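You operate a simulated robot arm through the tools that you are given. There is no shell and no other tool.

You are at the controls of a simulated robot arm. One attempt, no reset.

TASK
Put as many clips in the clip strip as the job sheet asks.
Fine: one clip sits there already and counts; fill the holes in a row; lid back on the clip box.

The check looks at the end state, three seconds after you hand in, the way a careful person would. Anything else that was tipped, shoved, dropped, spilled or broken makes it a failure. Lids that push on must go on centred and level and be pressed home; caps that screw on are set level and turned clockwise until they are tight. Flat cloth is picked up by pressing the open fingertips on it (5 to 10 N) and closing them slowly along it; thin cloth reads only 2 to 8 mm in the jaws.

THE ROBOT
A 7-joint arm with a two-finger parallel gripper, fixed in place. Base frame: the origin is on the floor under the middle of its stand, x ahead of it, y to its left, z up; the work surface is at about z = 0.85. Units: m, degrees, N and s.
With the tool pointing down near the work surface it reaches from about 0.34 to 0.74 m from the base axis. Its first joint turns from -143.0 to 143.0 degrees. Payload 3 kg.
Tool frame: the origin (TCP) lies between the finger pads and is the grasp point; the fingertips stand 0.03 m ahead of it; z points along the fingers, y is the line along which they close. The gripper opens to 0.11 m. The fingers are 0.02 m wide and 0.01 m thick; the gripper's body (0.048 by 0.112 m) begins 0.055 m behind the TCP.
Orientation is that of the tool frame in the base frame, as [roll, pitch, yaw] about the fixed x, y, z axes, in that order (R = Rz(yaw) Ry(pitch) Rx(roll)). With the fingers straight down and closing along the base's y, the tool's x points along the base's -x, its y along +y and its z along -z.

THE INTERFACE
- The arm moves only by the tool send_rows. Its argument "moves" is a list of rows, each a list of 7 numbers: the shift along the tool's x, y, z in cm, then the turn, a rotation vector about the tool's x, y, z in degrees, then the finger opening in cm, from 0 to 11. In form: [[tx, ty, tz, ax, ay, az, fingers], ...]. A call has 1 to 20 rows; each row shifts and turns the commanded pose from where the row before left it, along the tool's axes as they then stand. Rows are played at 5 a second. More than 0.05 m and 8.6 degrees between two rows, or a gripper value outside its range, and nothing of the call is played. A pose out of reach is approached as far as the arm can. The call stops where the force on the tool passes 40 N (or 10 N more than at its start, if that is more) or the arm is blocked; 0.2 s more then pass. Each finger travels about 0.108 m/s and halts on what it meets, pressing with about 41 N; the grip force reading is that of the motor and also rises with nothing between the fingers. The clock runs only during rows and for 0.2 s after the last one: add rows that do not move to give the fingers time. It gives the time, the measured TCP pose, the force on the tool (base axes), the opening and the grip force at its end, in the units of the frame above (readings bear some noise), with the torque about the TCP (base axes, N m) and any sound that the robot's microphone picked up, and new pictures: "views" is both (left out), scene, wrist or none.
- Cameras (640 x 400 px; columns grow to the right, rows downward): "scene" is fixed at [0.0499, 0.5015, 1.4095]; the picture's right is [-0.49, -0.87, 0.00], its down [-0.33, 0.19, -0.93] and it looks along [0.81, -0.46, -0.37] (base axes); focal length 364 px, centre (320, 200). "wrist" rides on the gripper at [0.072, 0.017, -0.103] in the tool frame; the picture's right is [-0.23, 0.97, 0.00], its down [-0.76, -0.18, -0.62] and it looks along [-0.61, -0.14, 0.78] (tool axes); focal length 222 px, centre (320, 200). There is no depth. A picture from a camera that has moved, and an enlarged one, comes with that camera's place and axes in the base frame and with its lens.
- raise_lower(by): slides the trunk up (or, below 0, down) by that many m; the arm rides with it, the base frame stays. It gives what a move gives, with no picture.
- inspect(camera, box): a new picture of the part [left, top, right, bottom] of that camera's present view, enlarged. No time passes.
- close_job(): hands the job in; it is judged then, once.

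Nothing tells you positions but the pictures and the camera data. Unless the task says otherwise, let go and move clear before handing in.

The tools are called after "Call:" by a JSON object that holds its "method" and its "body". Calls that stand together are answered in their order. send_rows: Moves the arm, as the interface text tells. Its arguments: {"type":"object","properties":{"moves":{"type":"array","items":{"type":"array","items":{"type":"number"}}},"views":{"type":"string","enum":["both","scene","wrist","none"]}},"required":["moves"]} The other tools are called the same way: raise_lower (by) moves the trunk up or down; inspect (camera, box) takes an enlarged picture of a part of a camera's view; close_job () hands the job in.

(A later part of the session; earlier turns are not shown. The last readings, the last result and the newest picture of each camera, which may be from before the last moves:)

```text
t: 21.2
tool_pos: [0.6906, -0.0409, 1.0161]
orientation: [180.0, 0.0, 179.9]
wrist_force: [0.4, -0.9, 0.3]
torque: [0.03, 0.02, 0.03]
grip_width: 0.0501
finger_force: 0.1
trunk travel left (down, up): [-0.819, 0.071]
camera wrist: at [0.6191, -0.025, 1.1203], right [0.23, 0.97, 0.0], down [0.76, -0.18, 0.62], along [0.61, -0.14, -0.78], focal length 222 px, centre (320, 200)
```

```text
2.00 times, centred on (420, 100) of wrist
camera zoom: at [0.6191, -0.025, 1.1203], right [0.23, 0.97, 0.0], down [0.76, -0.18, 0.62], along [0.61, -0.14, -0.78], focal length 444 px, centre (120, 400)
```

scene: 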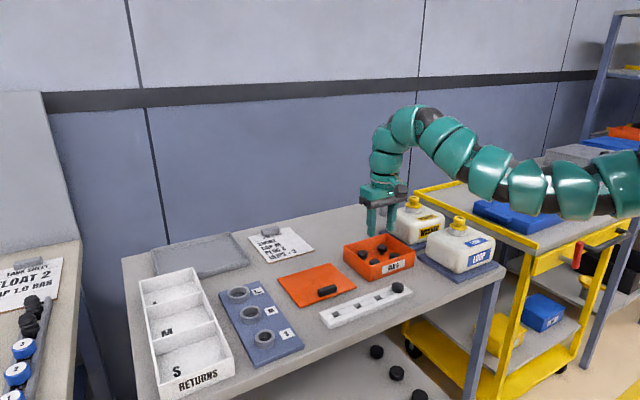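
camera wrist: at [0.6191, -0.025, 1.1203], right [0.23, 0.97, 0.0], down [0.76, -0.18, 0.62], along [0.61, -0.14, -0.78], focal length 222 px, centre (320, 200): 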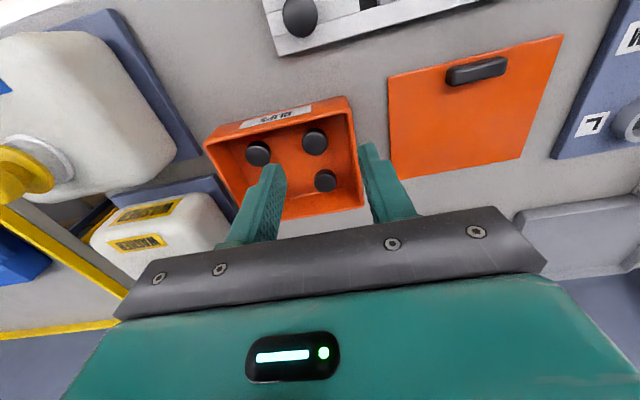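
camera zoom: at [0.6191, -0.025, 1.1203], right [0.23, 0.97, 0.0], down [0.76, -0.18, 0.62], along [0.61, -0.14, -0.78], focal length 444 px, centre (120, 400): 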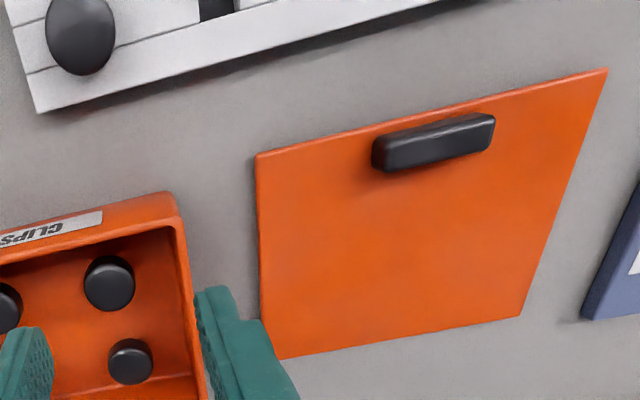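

Using both cameras, the near clips come out at about (0.724, -0.056) and (0.724, -0.126) with cap tops at z≈0.876. The holes are at about (0.609, 0.022) and (0.609, 0.082) with the strip top at z≈0.863. I'll approach above the first clip.

Call:
{"method": "send_rows", "body": {"moves": [[-1.1, -0.5, 1.5, 0, 0, 0, 5], [-1.1, -0.5, 1.5, 0, 0, 0, 5], [-1.1, -0.5, 1.5, 0, 0, 0, 5], [0, 0, 1.0, 0, 0, 0, 5], [0, 0, 0, 0, 0, 0, 5]]}}

Call:
{"method": "inspect", "body": {"camera": "wrist", "box": [200, 80, 440, 240]}}

```text
t: 22.4
tool_pos: [0.7227, -0.0566, 0.9604]
orientation: [180.0, 0.0, 180.0]
wrist_force: [-0.4, 0.3, 0.1]
torque: [-0.03, -0.03, -0.02]
grip_width: 0.0504
finger_force: 0.1
trunk travel left (down, up): [-0.819, 0.071]
camera wrist: at [0.6507, -0.0411, 1.0655], right [0.23, 0.97, 0.0], down [0.76, -0.18, 0.62], along [0.61, -0.14, -0.78], focal length 222 px, centre (320, 200)
```

scene: 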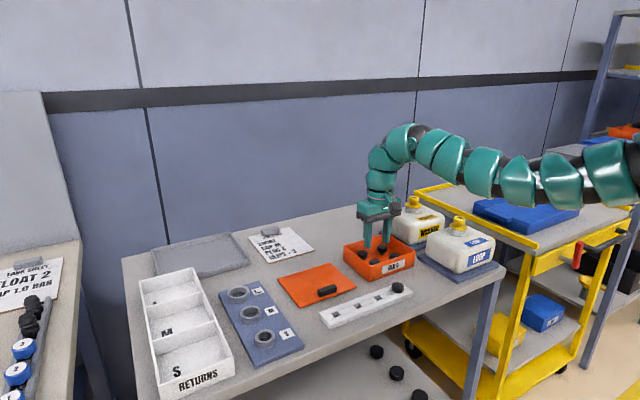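
wrist: 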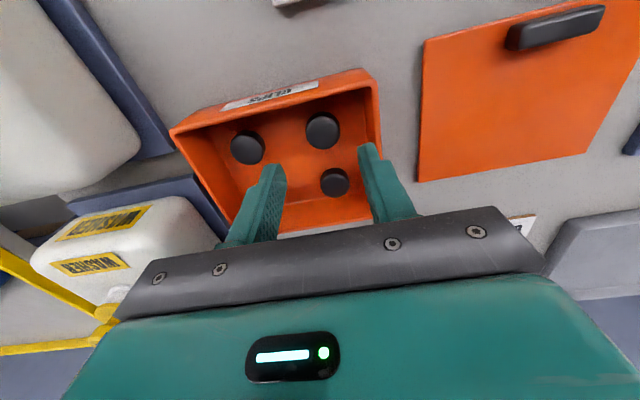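

```text
2.50 times, centred on (320, 160) of wrist
camera zoom: at [0.6507, -0.0411, 1.0655], right [0.23, 0.97, 0.0], down [0.76, -0.18, 0.62], along [0.61, -0.14, -0.78], focal length 555 px, centre (320, 300)
```

zoom: 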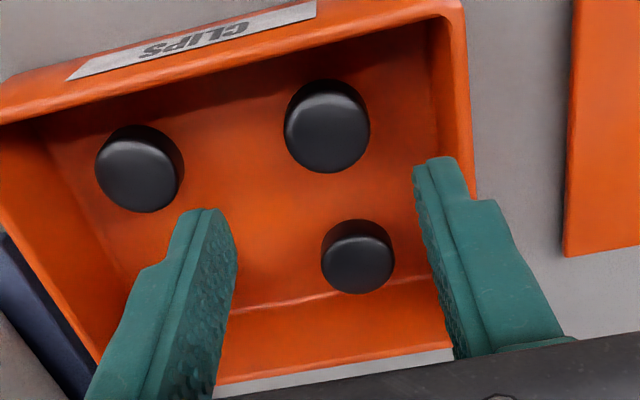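

The TCP is within 2 mm of the first clip's axis. I'll narrow the opening to 4.2 cm and descend in small steps.

Call:
{"method": "send_rows", "body": {"moves": [[-0.1, 0, 1.0, 0, 0, 0, 4.2], [0, 0, 1.0, 0, 0, 0, 4.2], [0, 0, 1.0, 0, 0, 0, 4.2], [0, 0, 1.0, 0, 0, 0, 4.2], [0, 0, 0, 0, 0, 0, 4.2]]}}

Call:
{"method": "inspect", "body": {"camera": "wrist", "box": [200, 80, 440, 240]}}

Call:
{"method": "inspect", "body": {"camera": "scene", "box": [330, 200, 430, 290]}}

```text
t: 23.6
tool_pos: [0.7238, -0.0581, 0.9204]
orientation: [-180.0, -0.1, -179.9]
wrist_force: [-0.3, -0.3, -0.2]
torque: [0.0, 0.02, -0.05]
grip_width: 0.0421
finger_force: 0.2
trunk travel left (down, up): [-0.819, 0.071]
camera wrist: at [0.6526, -0.0408, 1.0251], right [0.23, 0.97, 0.0], down [0.76, -0.18, 0.62], along [0.61, -0.14, -0.78], focal length 222 px, centre (320, 200)
```

scene: 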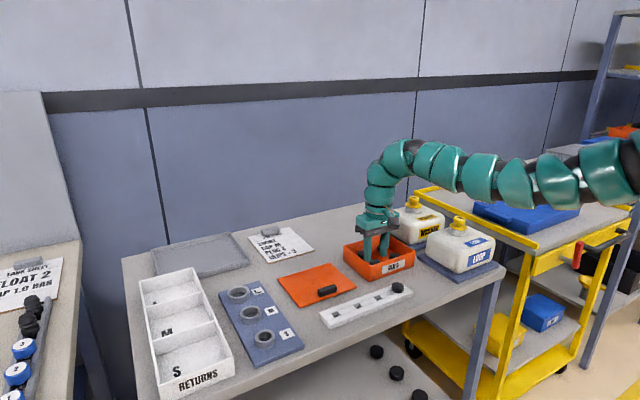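
wrist: 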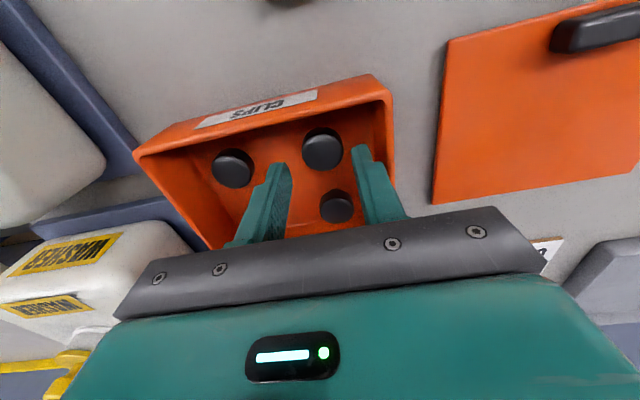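

```text
2.50 times, centred on (320, 160) of wrist
camera zoom: at [0.6526, -0.0408, 1.0251], right [0.23, 0.97, 0.0], down [0.76, -0.18, 0.62], along [0.61, -0.14, -0.78], focal length 555 px, centre (320, 300)
```

zoom: 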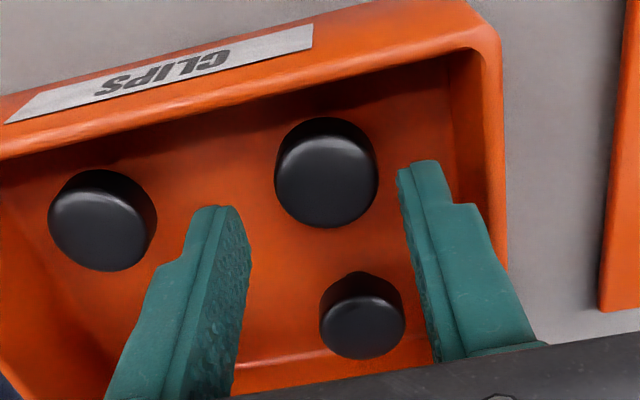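

```text
4.44 times, centred on (380, 245) of scene
camera zoom: at [0.0499, 0.5015, 1.4095], right [-0.49, -0.87, 0.0], down [-0.33, 0.19, -0.93], along [0.81, -0.46, -0.37], focal length 1616 px, centre (53, 0)
```

zoom: 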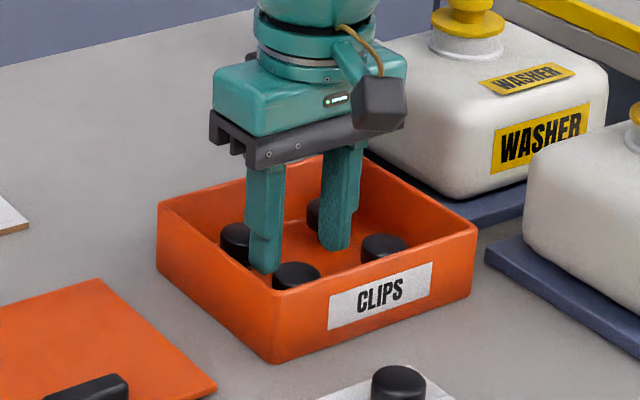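

The clip sits between the fingers. I'll shift 1.5 mm in y, descend 2.6 cm and check before closing.

Call:
{"method": "send_rows", "body": {"moves": [[0, 0.15, 0.8, 0, 0, 0, 4.2], [0, 0, 0.8, 0, 0, 0, 4.2], [0, 0, 0.6, 0, 0, 0, 4.2], [0, 0, 0.4, 0, 0, 0, 4.2], [0, 0, 0, 0, 0, 0, 4.2]]}}

Call:
{"method": "inspect", "body": {"camera": "wrist", "box": [200, 80, 440, 240]}}

Call:
{"method": "inspect", "body": {"camera": "scene", "box": [330, 210, 430, 290]}}

```text
t: 24.8
tool_pos: [0.7223, -0.0555, 0.8956]
orientation: [-180.0, 0.0, -180.0]
wrist_force: [-1.0, -0.2, -0.2]
torque: [0.02, 0.03, -0.02]
grip_width: 0.0422
finger_force: 0.0
trunk travel left (down, up): [-0.819, 0.071]
camera wrist: at [0.6514, -0.0392, 0.9999], right [0.23, 0.97, 0.0], down [0.76, -0.18, 0.62], along [0.61, -0.14, -0.78], focal length 222 px, centre (320, 200)
```

scene: 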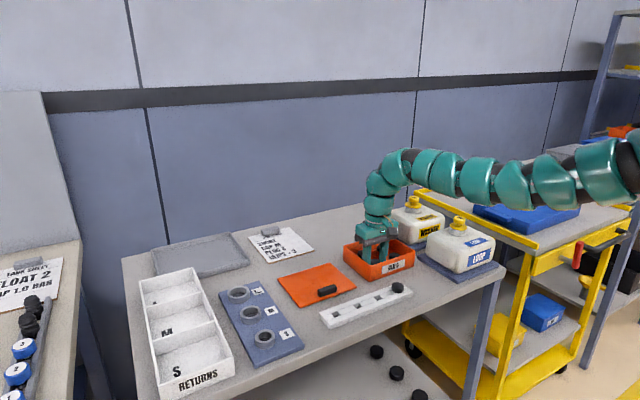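
wrist: 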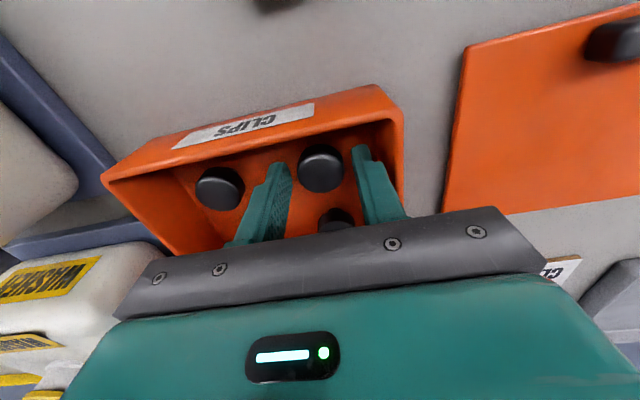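

```text
2.50 times, centred on (320, 160) of wrist
camera zoom: at [0.6514, -0.0392, 0.9999], right [0.23, 0.97, 0.0], down [0.76, -0.18, 0.62], along [0.61, -0.14, -0.78], focal length 555 px, centre (320, 300)
```

zoom: 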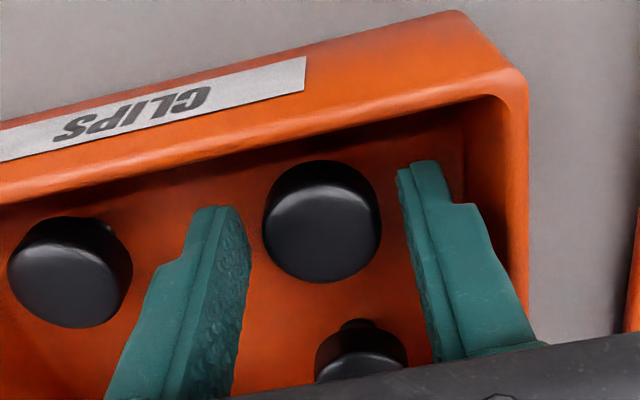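

```text
5.00 times, centred on (380, 250) of scene
camera zoom: at [0.0499, 0.5015, 1.4095], right [-0.49, -0.87, 0.0], down [-0.33, 0.19, -0.93], along [0.81, -0.46, -0.37], focal length 1818 px, centre (20, -50)
```

zoom: 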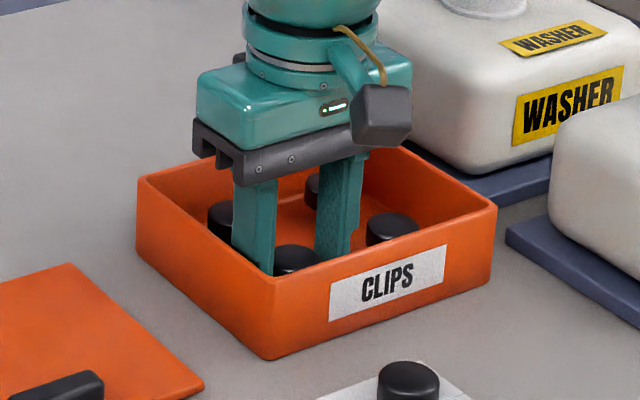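

The clip is centred between the fingers to within 2 mm, and the tips are just above the cap's bottom edge. I'll nudge 1.5 mm outward and close.

Call:
{"method": "send_rows", "body": {"moves": [[-0.15, 0, 0.1, 0, 0, 0, 4.2], [0, 0, 0, 0, 0, 0, 3.6], [0, 0, 0, 0, 0, 0, 3.2], [0, 0, 0, 0, 0, 0, 2.9], [0, 0, 0, 0, 0, 0, 2.5], [0, 0, 0, 0, 0, 0, 2.0], [0, 0, 0, 0, 0, 0, 2.0]]}}

Call:
{"method": "inspect", "body": {"camera": "wrist", "box": [200, 80, 440, 240]}}

```text
t: 26.4
tool_pos: [0.7247, -0.056, 0.8943]
orientation: [180.0, -0.1, 179.9]
wrist_force: [-0.3, 0.3, -0.4]
torque: [0.0, 0.01, 0.03]
grip_width: 0.0236
finger_force: 40.6
trunk travel left (down, up): [-0.819, 0.071]
camera wrist: at [0.653, -0.0395, 0.9985], right [0.23, 0.97, 0.0], down [0.76, -0.18, 0.62], along [0.61, -0.14, -0.78], focal length 222 px, centre (320, 200)
```

scene: 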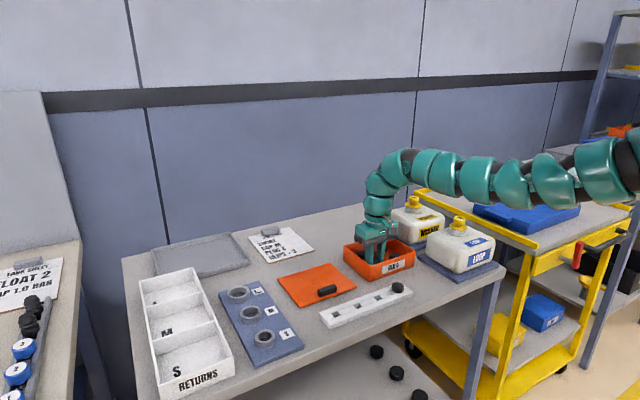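
wrist: 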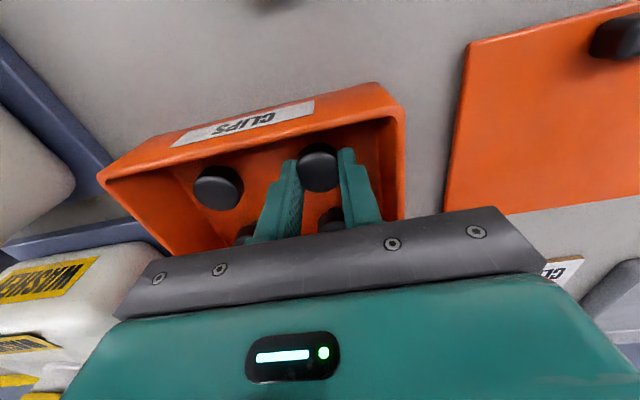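

```text
2.50 times, centred on (320, 160) of wrist
camera zoom: at [0.653, -0.0395, 0.9985], right [0.23, 0.97, 0.0], down [0.76, -0.18, 0.62], along [0.61, -0.14, -0.78], focal length 555 px, centre (320, 300)
```

zoom: 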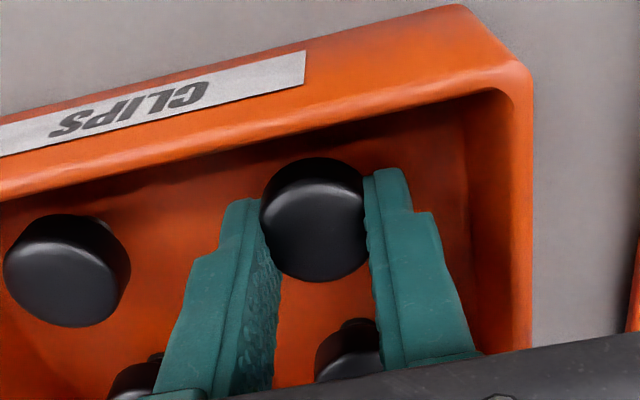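

The grip reads 23.6 mm, which is less than the cap's apparent 3 cm. I'll check how the clip is actually held.

Call:
{"method": "inspect", "body": {"camera": "wrist", "box": [270, 120, 390, 220]}}

Call:
{"method": "inspect", "body": {"camera": "scene", "box": [350, 235, 410, 280]}}

```text
4.00 times, centred on (330, 170) of wrist
camera zoom: at [0.653, -0.0395, 0.9985], right [0.23, 0.97, 0.0], down [0.76, -0.18, 0.62], along [0.61, -0.14, -0.78], focal length 888 px, centre (280, 320)
```

zoom: 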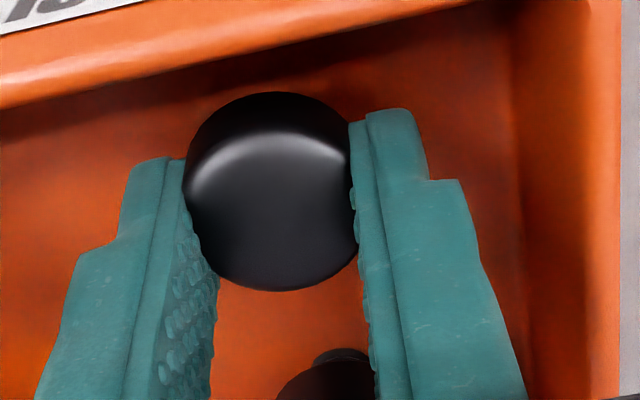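

```text
8.89 times, centred on (380, 258) of scene
camera zoom: at [0.0499, 0.5015, 1.4095], right [-0.49, -0.87, 0.0], down [-0.33, 0.19, -0.93], along [0.81, -0.46, -0.37], focal length 3232 px, centre (-213, -311)
```

zoom: 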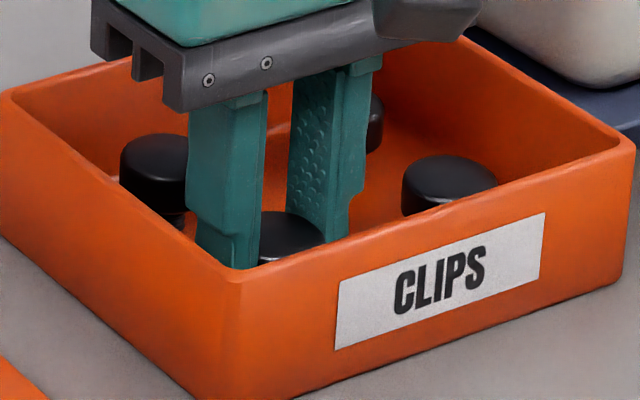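

The cap looks centred between the pads. I'll lift slowly and check that the clip comes up upright.

Call:
{"method": "send_rows", "body": {"moves": [[0, 0, -0.3, 0, 0, 0, 2.0], [0, 0, -0.5, 0, 0, 0, 2.0], [0, 0, -0.8, 0, 0, 0, 2.0], [0, 0, -1.2, 0, 0, 0, 2.0], [0, 0, -2, 0, 0, 0, 2.0], [0, 0, -2, 0, 0, 0, 2.0], [0, 0, -1, 0, 0, 0, 2.0], [0, 0, 0, 0, 0, 0, 2.0]]}}

Call:
{"method": "inspect", "body": {"camera": "wrist", "box": [270, 120, 390, 220]}}

Call:
{"method": "inspect", "body": {"camera": "scene", "box": [340, 190, 420, 250]}}

```text
t: 28.2
tool_pos: [0.7246, -0.0553, 0.9731]
orientation: [180.0, 0.0, 180.0]
wrist_force: [0.1, 0.6, 0.6]
torque: [-0.01, 0.0, -0.01]
grip_width: 0.0235
finger_force: 41.3
trunk travel left (down, up): [-0.819, 0.071]
camera wrist: at [0.6531, -0.0386, 1.0771], right [0.23, 0.97, 0.0], down [0.76, -0.18, 0.62], along [0.61, -0.14, -0.78], focal length 222 px, centre (320, 200)
```

scene: 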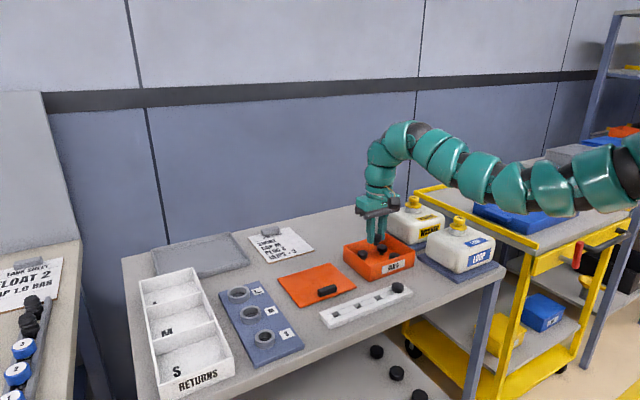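
wrist: 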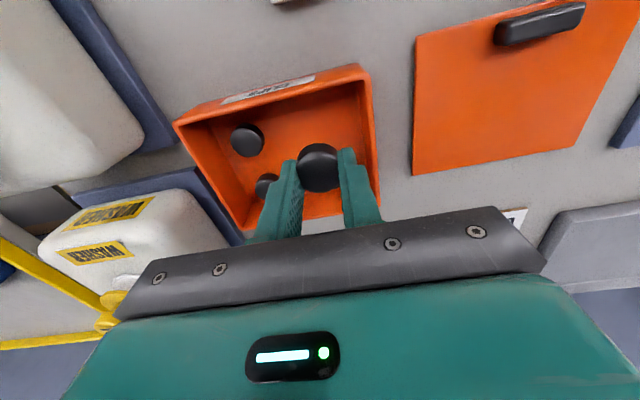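

```text
4.00 times, centred on (330, 170) of wrist
camera zoom: at [0.6531, -0.0386, 1.0771], right [0.23, 0.97, 0.0], down [0.76, -0.18, 0.62], along [0.61, -0.14, -0.78], focal length 888 px, centre (280, 320)
```

zoom: 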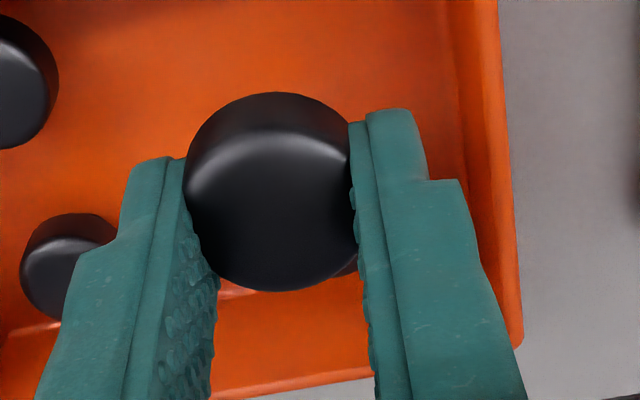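

```text
6.67 times, centred on (380, 220) of scene
camera zoom: at [0.0499, 0.5015, 1.4095], right [-0.49, -0.87, 0.0], down [-0.33, 0.19, -0.93], along [0.81, -0.46, -0.37], focal length 2424 px, centre (-80, 67)
```

zoom: 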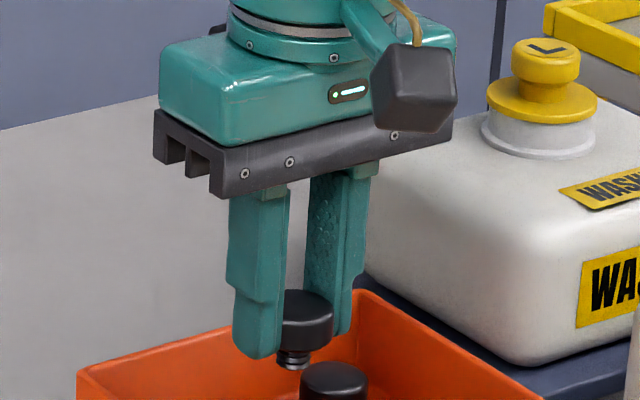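

The clip is held upright. I'll carry it above the first empty hole at about (0.609, 0.022), staying high, then check alignment.

Call:
{"method": "send_rows", "body": {"moves": [[1.5, 1.0, 0, 0, 0, 0, 2.0], [2.8, 1.9, 0, 0, 0, 0, 2.0], [2.8, 1.9, 0, 0, 0, 0, 2.0], [2.8, 1.9, 0, 0, 0, 0, 2.0], [1.66, 0.99, 0, 0, 0, 0, 2.0], [0, 0, 0, 0, 0, 0, 2.0], [0, 0, 0, 0, 0, 0, 2.0]]}}

Call:
{"method": "inspect", "body": {"camera": "wrist", "box": [220, 0, 460, 200]}}

Call:
{"method": "inspect", "body": {"camera": "scene", "box": [320, 230, 420, 320]}}

```text
t: 29.8
tool_pos: [0.6084, 0.021, 0.9734]
orientation: [-180.0, 0.0, -180.0]
wrist_force: [-0.2, 0.4, -0.8]
torque: [-0.01, 0.04, -0.04]
grip_width: 0.0239
finger_force: 40.8
trunk travel left (down, up): [-0.819, 0.071]
camera wrist: at [0.5365, 0.0377, 1.0773], right [0.23, 0.97, 0.0], down [0.76, -0.18, 0.62], along [0.61, -0.14, -0.78], focal length 222 px, centre (320, 200)
```

scene: 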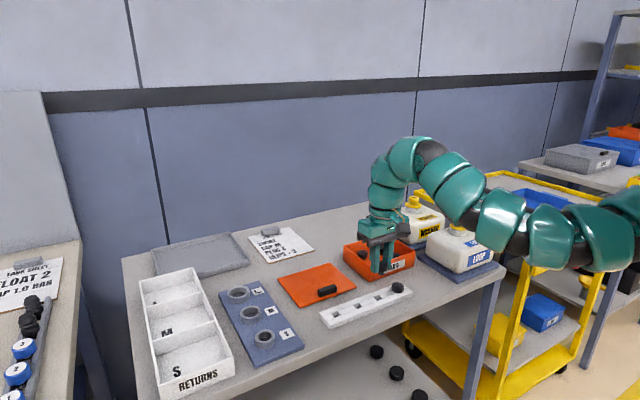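
wrist: 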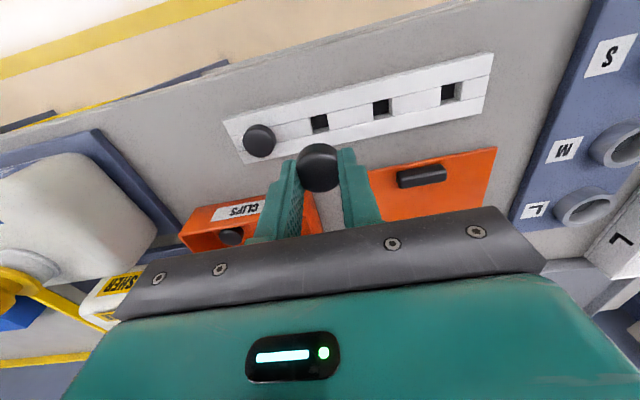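

```text
2.00 times, centred on (340, 100) of wrist
camera zoom: at [0.5365, 0.0377, 1.0773], right [0.23, 0.97, 0.0], down [0.76, -0.18, 0.62], along [0.61, -0.14, -0.78], focal length 444 px, centre (280, 400)
```

zoom: 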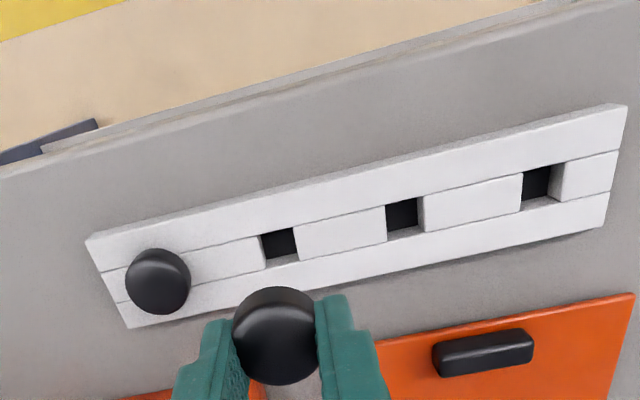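

```text
4.44 times, centred on (370, 275) of scene
camera zoom: at [0.0499, 0.5015, 1.4095], right [-0.49, -0.87, 0.0], down [-0.33, 0.19, -0.93], along [0.81, -0.46, -0.37], focal length 1616 px, centre (98, -133)
```

zoom: 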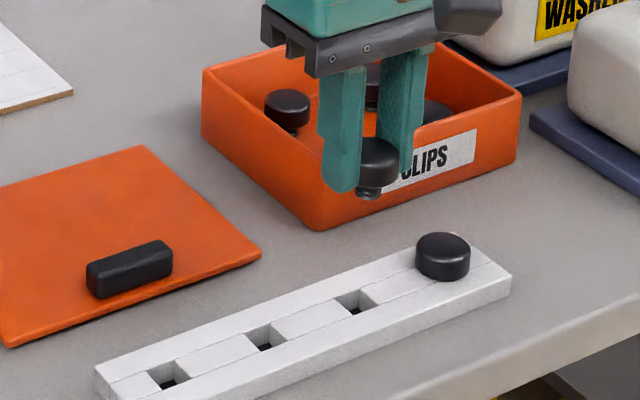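

The hole in view is at about (0.6115, 0.0195) and the strip top at z≈0.861. I'll shift 3 mm in +x and lower until the stem is about 1 cm above the strip, then check alignment from both cameras.

Call:
{"method": "send_rows", "body": {"moves": [[-0.3, 0, 1.5, 0, 0, 0, 2.0], [0, 0, 2.0, 0, 0, 0, 2.0], [0, 0, 1.5, 0, 0, 0, 2.0], [0, 0, 0.8, 0, 0, 0, 2.0], [0, 0, 0, 0, 0, 0, 2.0], [0, 0, 0, 0, 0, 0, 2.0]]}}

Call:
{"method": "inspect", "body": {"camera": "wrist", "box": [240, 80, 400, 200]}}

Call:
{"method": "inspect", "body": {"camera": "scene", "box": [350, 255, 420, 310]}}

```text
t: 31.2
tool_pos: [0.6124, 0.0209, 0.9149]
orientation: [180.0, 0.0, -180.0]
wrist_force: [-0.1, 0.4, 0.1]
torque: [-0.02, -0.02, -0.01]
grip_width: 0.0236
finger_force: 41.0
trunk travel left (down, up): [-0.819, 0.071]
camera wrist: at [0.5407, 0.0372, 1.0188], right [0.23, 0.97, 0.0], down [0.76, -0.18, 0.62], along [0.61, -0.14, -0.78], focal length 222 px, centre (320, 200)
```

scene: 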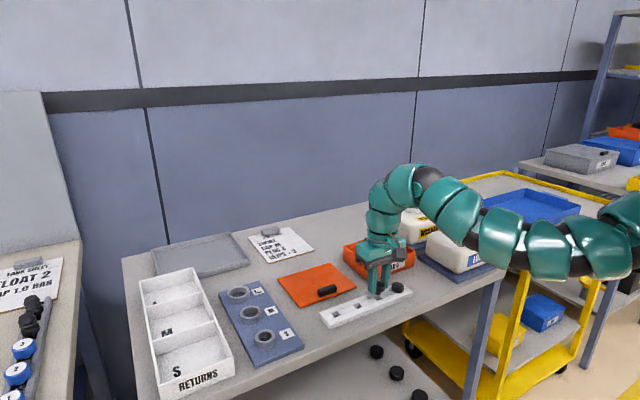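
wrist: 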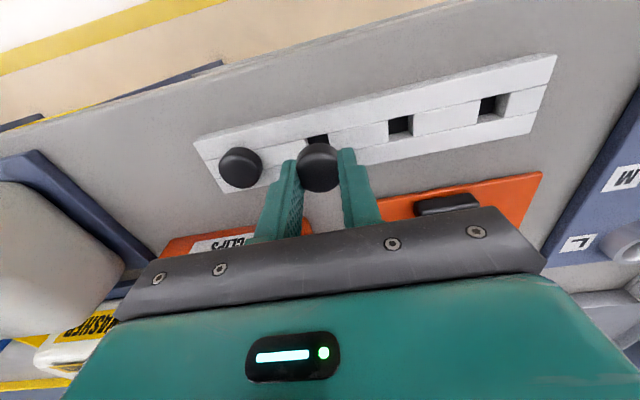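

```text
3.33 times, centred on (320, 140) of wrist
camera zoom: at [0.5407, 0.0372, 1.0188], right [0.23, 0.97, 0.0], down [0.76, -0.18, 0.62], along [0.61, -0.14, -0.78], focal length 740 px, centre (320, 400)
```

zoom: 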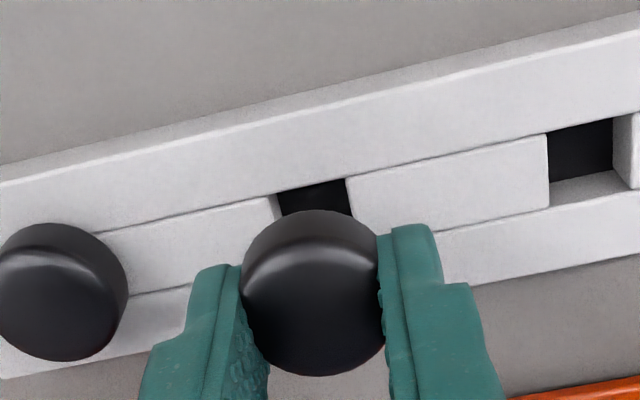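

```text
7.27 times, centred on (385, 282) of scene
camera zoom: at [0.0499, 0.5015, 1.4095], right [-0.49, -0.87, 0.0], down [-0.33, 0.19, -0.93], along [0.81, -0.46, -0.37], focal length 2645 px, centre (-153, -400)
```

zoom: 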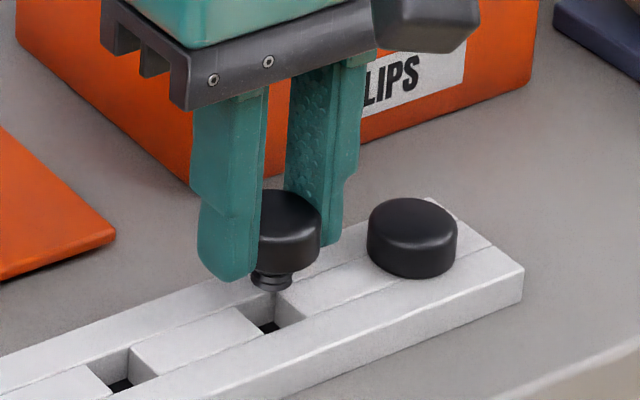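

The stem lines up with the hole to within about 1 mm in both views. I'll descend gently into the hole and watch the force.

Call:
{"method": "send_rows", "body": {"moves": [[0.05, 0, 0.5, 0, 0, 0, 2.0], [0, 0, 0.5, 0, 0, 0, 2.0], [0, 0, 0.3, 0, 0, 0, 2.0], [0, 0, 0.2, 0, 0, 0, 2.0], [0, 0, 0, 0, 0, 0, 2.0]]}}

Call:
{"method": "inspect", "body": {"camera": "wrist", "box": [240, 80, 400, 200]}}

Call:
{"method": "inspect", "body": {"camera": "scene", "box": [350, 255, 420, 310]}}

```text
t: 32.4
tool_pos: [0.6126, 0.0208, 0.8993]
orientation: [-180.0, 0.0, -180.0]
wrist_force: [0.6, -0.7, 0.7]
torque: [-0.02, -0.04, -0.01]
grip_width: 0.024
finger_force: 40.4
trunk travel left (down, up): [-0.819, 0.071]
camera wrist: at [0.5406, 0.0372, 1.004], right [0.23, 0.97, 0.0], down [0.76, -0.18, 0.62], along [0.61, -0.14, -0.78], focal length 222 px, centre (320, 200)
```

scene: 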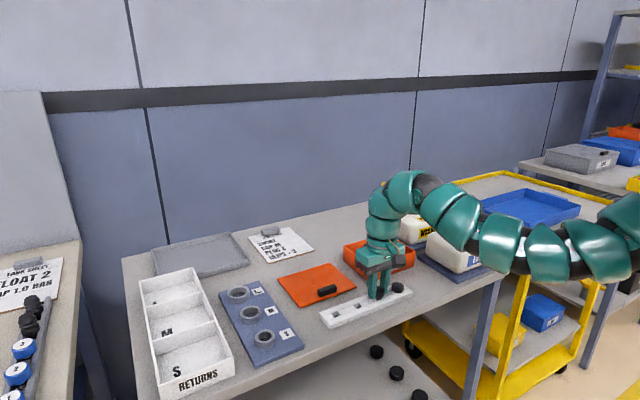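
wrist: 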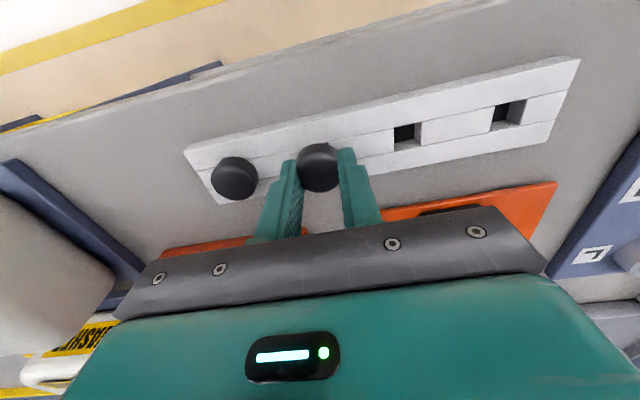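

```text
3.33 times, centred on (320, 140) of wrist
camera zoom: at [0.5406, 0.0372, 1.004], right [0.23, 0.97, 0.0], down [0.76, -0.18, 0.62], along [0.61, -0.14, -0.78], focal length 740 px, centre (320, 400)
```

zoom: 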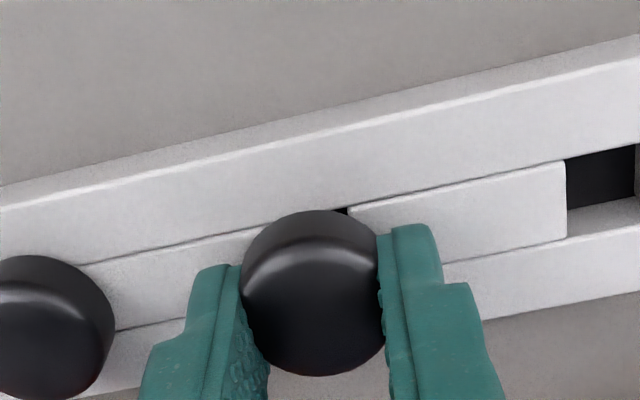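

```text
7.27 times, centred on (385, 282) of scene
camera zoom: at [0.0499, 0.5015, 1.4095], right [-0.49, -0.87, 0.0], down [-0.33, 0.19, -0.93], along [0.81, -0.46, -0.37], focal length 2645 px, centre (-153, -400)
```

zoom: 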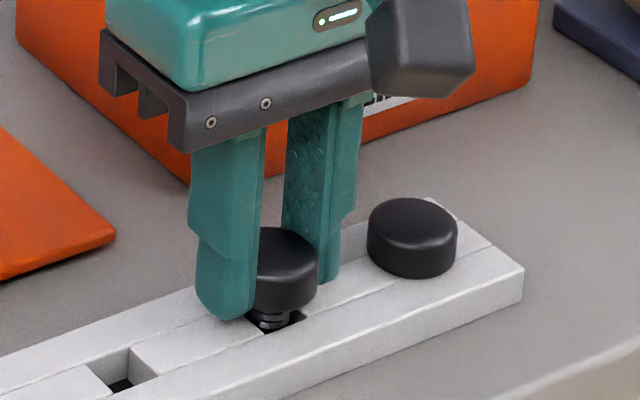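

The stem tip is entering the hole with no side force. I'll continue down in 2 mm steps.

Call:
{"method": "send_rows", "body": {"moves": [[0, 0, 0.2, 0, 0, 0, 2.0], [0, 0, 0.2, 0, 0, 0, 2.0], [0, 0, 0, 0, 0, 0, 2.0]], "views": "none"}}

Call:
{"method": "inspect", "body": {"camera": "scene", "box": [350, 255, 420, 310]}}

```text
t: 33.2
tool_pos: [0.6118, 0.0213, 0.8941]
orientation: [-180.0, 0.0, 179.9]
wrist_force: [0.3, 0.0, 0.0]
torque: [0.02, 0.01, -0.01]
grip_width: 0.0236
finger_force: 41.0
trunk travel left (down, up): [-0.819, 0.071]
```

```text
7.27 times, centred on (385, 282) of scene
camera zoom: at [0.0499, 0.5015, 1.4095], right [-0.49, -0.87, 0.0], down [-0.33, 0.19, -0.93], along [0.81, -0.46, -0.37], focal length 2645 px, centre (-153, -400)
```

zoom: 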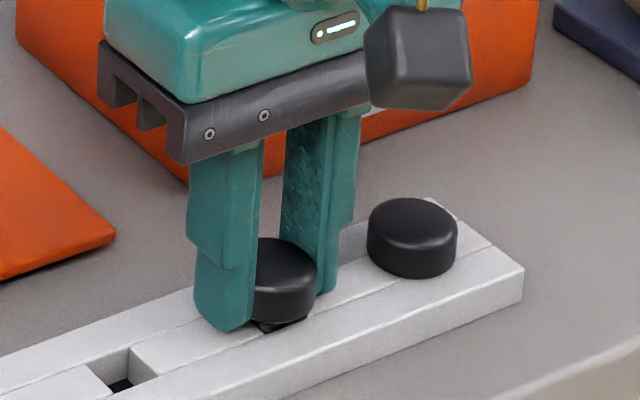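

Still no resistance. I'll go down 1 to 2 mm more at a time.

Call:
{"method": "send_rows", "body": {"moves": [[0, 0, 0.15, 0, 0, 0, 2.0], [0, 0, 0, 0, 0, 0, 2.0]], "views": "none"}}

Call:
{"method": "inspect", "body": {"camera": "scene", "box": [350, 255, 420, 310]}}

```text
t: 33.8
tool_pos: [0.6123, 0.02, 0.8944]
orientation: [180.0, -0.1, -180.0]
wrist_force: [-0.2, -0.5, 1.4]
torque: [0.03, 0.0, -0.02]
grip_width: 0.024
finger_force: 40.8
trunk travel left (down, up): [-0.819, 0.071]
```

```text
7.27 times, centred on (385, 282) of scene
camera zoom: at [0.0499, 0.5015, 1.4095], right [-0.49, -0.87, 0.0], down [-0.33, 0.19, -0.93], along [0.81, -0.46, -0.37], focal length 2645 px, centre (-153, -400)
```

zoom: 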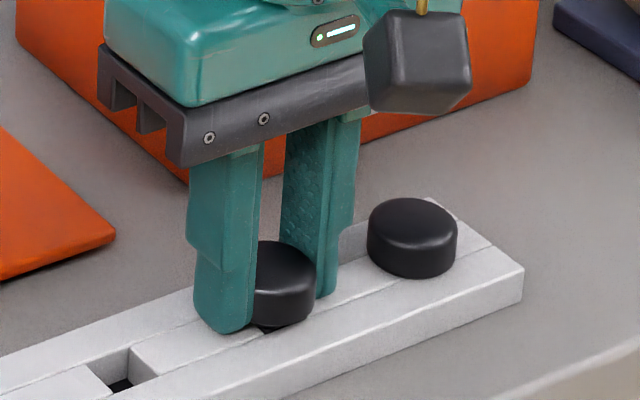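

About 2–3 mm remain compared with the seated clip. I'll press further in small steps.

Call:
{"method": "send_rows", "body": {"moves": [[0, 0, 0.1, 0, 0, 0, 2.0], [0, 0, 0.1, 0, 0, 0, 2.0], [0, 0, 0, 0, 0, 0, 2.0]], "views": "none"}}

Call:
{"method": "inspect", "body": {"camera": "scene", "box": [350, 255, 420, 310]}}

```text
t: 34.6
tool_pos: [0.6125, 0.0209, 0.8927]
orientation: [180.0, 0.4, 179.9]
wrist_force: [5.0, -0.3, 29.5]
torque: [-0.15, 0.16, 0.32]
grip_width: 0.0238
finger_force: 41.1
trunk travel left (down, up): [-0.819, 0.071]
```

```text
7.27 times, centred on (385, 282) of scene
camera zoom: at [0.0499, 0.5015, 1.4095], right [-0.49, -0.87, 0.0], down [-0.33, 0.19, -0.93], along [0.81, -0.46, -0.37], focal length 2645 px, centre (-153, -400)
```

zoom: 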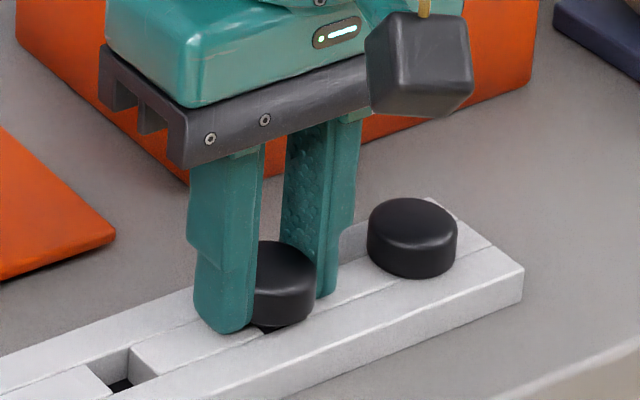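

The clip has stopped with 29 N on it and appears to be a few millimetres proud. I'll look closer before pressing harder.

Call:
{"method": "inspect", "body": {"camera": "scene", "box": [365, 280, 405, 305]}}

Call:
{"method": "inspect", "body": {"camera": "wrist", "box": [240, 100, 400, 220]}}

```text
16.00 times, centred on (385, 292) of scene
camera zoom: at [0.0499, 0.5015, 1.4095], right [-0.49, -0.87, 0.0], down [-0.33, 0.19, -0.93], along [0.81, -0.46, -0.37], focal length 5818 px, centre (-720, -1280)
```

zoom: 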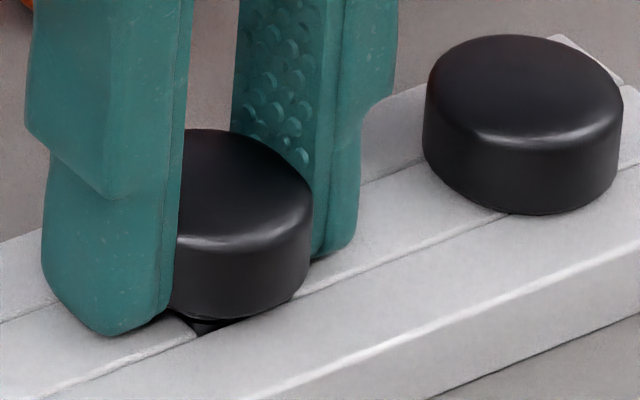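

```text
3.33 times, centred on (320, 160) of wrist
camera zoom: at [0.5401, 0.0373, 0.998], right [0.23, 0.97, 0.0], down [0.76, -0.18, 0.63], along [0.61, -0.14, -0.78], focal length 740 px, centre (320, 333)
```

zoom: 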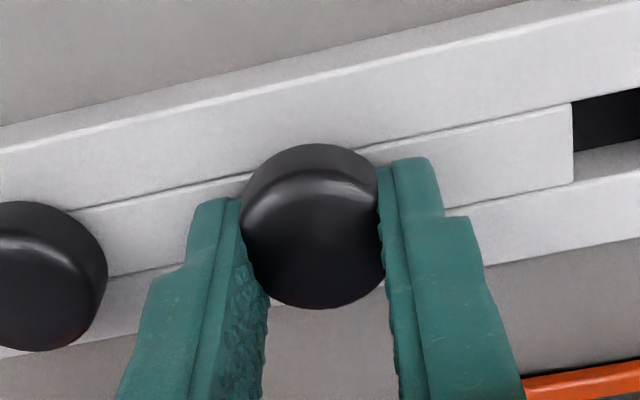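

The stem's widest rib is at the hole mouth, about 3 mm short of seated, so it needs a firm push. I'll press a little harder while still guiding the clip.

Call:
{"method": "send_rows", "body": {"moves": [[0, 0, 0.05, 0, 0, 0, 2.0], [0, 0, 0.05, 0, 0, 0, 2.0], [0, 0, 0, 0, 0, 0, 2.0]], "views": "none"}}

Call:
{"method": "inspect", "body": {"camera": "scene", "box": [365, 280, 405, 305]}}

```text
t: 35.1
tool_pos: [0.6142, 0.0212, 0.8927]
orientation: [179.9, 0.6, 179.9]
wrist_force: [-4.1, 0.4, 11.5]
torque: [-0.15, 0.22, -0.14]
grip_width: 0.0241
finger_force: 41.3
trunk travel left (down, up): [-0.819, 0.071]
stopped in row 2: the force on the tool passed its limit at 42 N (the readings are from after the stop); the commanded pose is now the measured one
```

```text
16.00 times, centred on (385, 292) of scene
camera zoom: at [0.0499, 0.5015, 1.4095], right [-0.49, -0.87, 0.0], down [-0.33, 0.19, -0.93], along [0.81, -0.46, -0.37], focal length 5818 px, centre (-720, -1280)
```

zoom: 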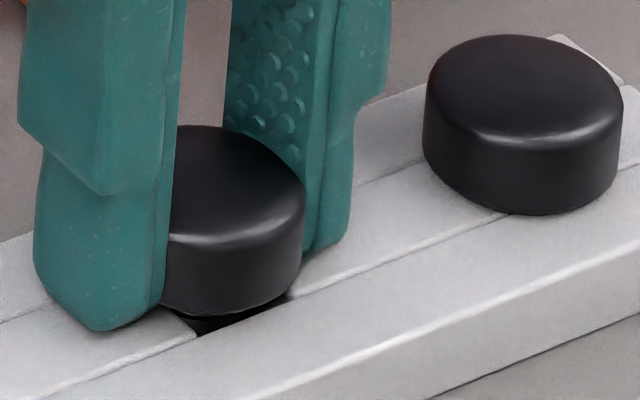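

The push drifted the tool +x (0.6142) with a slight tilt, and comparing both views puts the clip about 1 mm too far in +x. I'll lift the stem out, level the tool and recentre.

Call:
{"method": "send_rows", "body": {"moves": [[0, 0, -0.6, 0, 0, 0, 2.0], [0, 0, -0.8, 0, 0.6, 0, 2.0], [0.28, -0.03, 0, 0, 0, 0, 2.0], [0, 0, 0, 0, 0, 0, 2.0], [0, 0, 0, 0, 0, 0, 2.0]]}}

Call:
{"method": "inspect", "body": {"camera": "wrist", "box": [200, 80, 440, 220]}}

Call:
{"method": "inspect", "body": {"camera": "scene", "box": [365, 275, 405, 300]}}

```text
t: 36.3
tool_pos: [0.611, 0.0203, 0.9072]
orientation: [179.9, -0.2, 179.9]
wrist_force: [-0.2, 0.7, 0.1]
torque: [0.04, -0.02, 0.01]
grip_width: 0.024
finger_force: 40.8
trunk travel left (down, up): [-0.819, 0.071]
camera wrist: at [0.5402, 0.0366, 1.0115], right [0.23, 0.97, 0.0], down [0.76, -0.18, 0.62], along [0.6, -0.14, -0.79], focal length 222 px, centre (320, 200)
```

scene: 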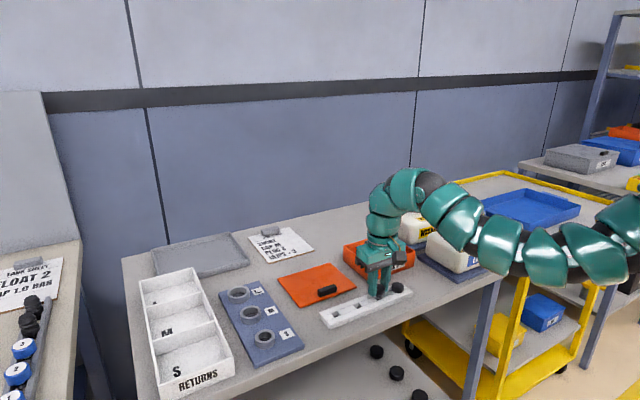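
wrist: 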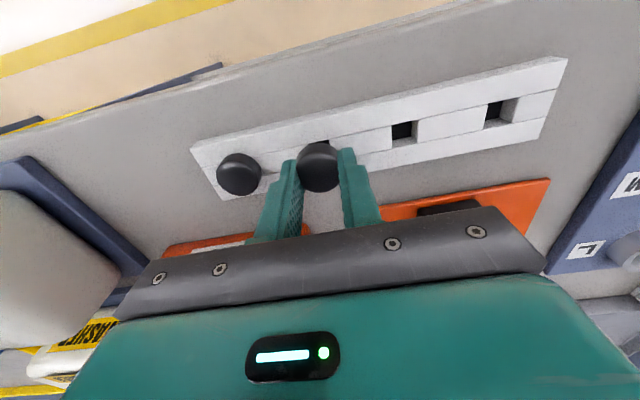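

```text
2.67 times, centred on (320, 150) of wrist
camera zoom: at [0.5402, 0.0366, 1.0115], right [0.23, 0.97, 0.0], down [0.76, -0.18, 0.62], along [0.6, -0.14, -0.79], focal length 592 px, centre (320, 333)
```

zoom: 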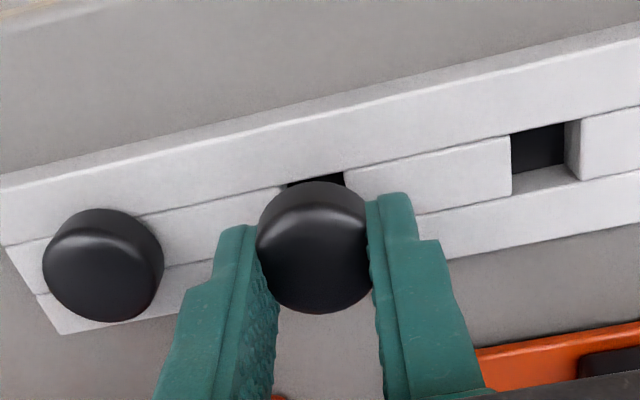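

```text
16.00 times, centred on (385, 288) of scene
camera zoom: at [0.0499, 0.5015, 1.4095], right [-0.49, -0.87, 0.0], down [-0.33, 0.19, -0.93], along [0.81, -0.46, -0.37], focal length 5818 px, centre (-720, -1200)
```

zoom: 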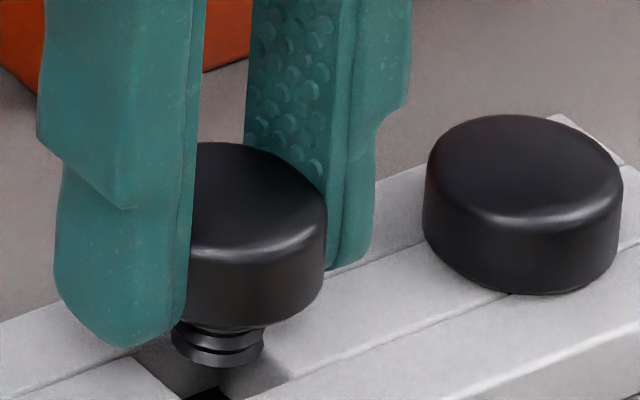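

I now think the earlier stop was the fingertips touching the strip, since they reach about 3 mm below the cap. So I'll insert until just above that point, release, and seat the clip by pressing on its top with closed fingers.

Call:
{"method": "send_rows", "body": {"moves": [[-0.03, 0, 0.5, 0, -0.2, 0, 2.0], [0, 0, 0.4, 0, 0, 0, 2.0], [0, 0, 0.25, 0, 0, 0, 2.0], [0, 0, 0, 0, 0, 0, 2.0]], "views": "none"}}

Call:
{"method": "inspect", "body": {"camera": "scene", "box": [365, 280, 405, 305]}}

```text
t: 37.3
tool_pos: [0.6116, 0.0208, 0.8947]
orientation: [180.0, -0.2, 179.8]
wrist_force: [0.2, 0.5, 0.1]
torque: [-0.02, -0.02, 0.01]
grip_width: 0.0239
finger_force: 41.2
trunk travel left (down, up): [-0.819, 0.071]
```

```text
16.00 times, centred on (385, 292) of scene
camera zoom: at [0.0499, 0.5015, 1.4095], right [-0.49, -0.87, 0.0], down [-0.33, 0.19, -0.93], along [0.81, -0.46, -0.37], focal length 5818 px, centre (-720, -1280)
```

zoom: 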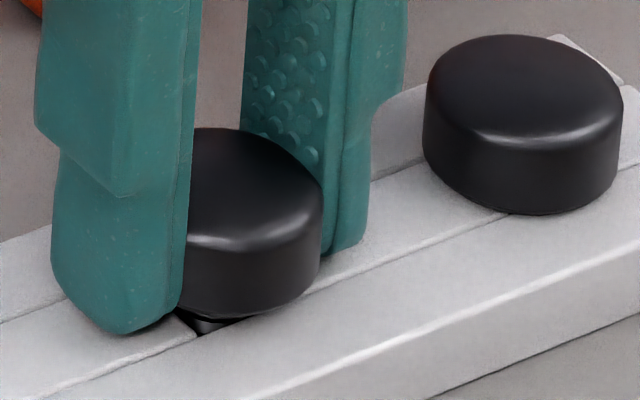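

The stem sits in the hole with no side load. I'll open the fingers gently and see how the clip settles.

Call:
{"method": "send_rows", "body": {"moves": [[0, 0, 0, 0, 0, 0, 2.6], [0, 0, 0, 0, 0, 0, 3.2], [0, 0, 0, 0, 0, 0, 4.0], [0, 0, 0, 0, 0, 0, 4.4], [0, 0, 0, 0, 0, 0, 4.4]], "views": "none"}}

Call:
{"method": "inspect", "body": {"camera": "scene", "box": [365, 280, 405, 305]}}

Call:
{"method": "inspect", "body": {"camera": "wrist", "box": [200, 80, 440, 220]}}

```text
t: 38.5
tool_pos: [0.6114, 0.021, 0.895]
orientation: [179.9, -0.1, 179.9]
wrist_force: [0.0, -0.5, -0.2]
torque: [-0.01, 0.05, -0.03]
grip_width: 0.0442
finger_force: 0.1
trunk travel left (down, up): [-0.819, 0.071]
```

```text
16.00 times, centred on (385, 292) of scene
camera zoom: at [0.0499, 0.5015, 1.4095], right [-0.49, -0.87, 0.0], down [-0.33, 0.19, -0.93], along [0.81, -0.46, -0.37], focal length 5818 px, centre (-720, -1280)
```

zoom: 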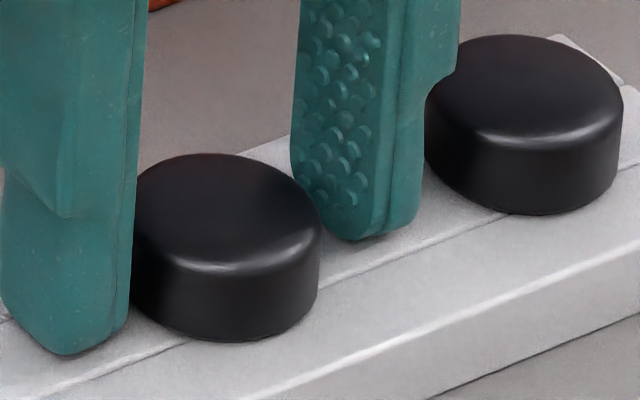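

```text
2.67 times, centred on (320, 150) of wrist
camera zoom: at [0.5397, 0.0363, 0.9995], right [0.23, 0.97, 0.0], down [0.76, -0.18, 0.62], along [0.61, -0.14, -0.78], focal length 592 px, centre (320, 333)
```

zoom: 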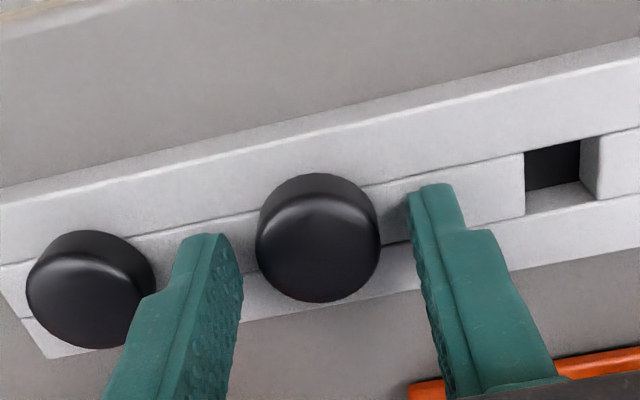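

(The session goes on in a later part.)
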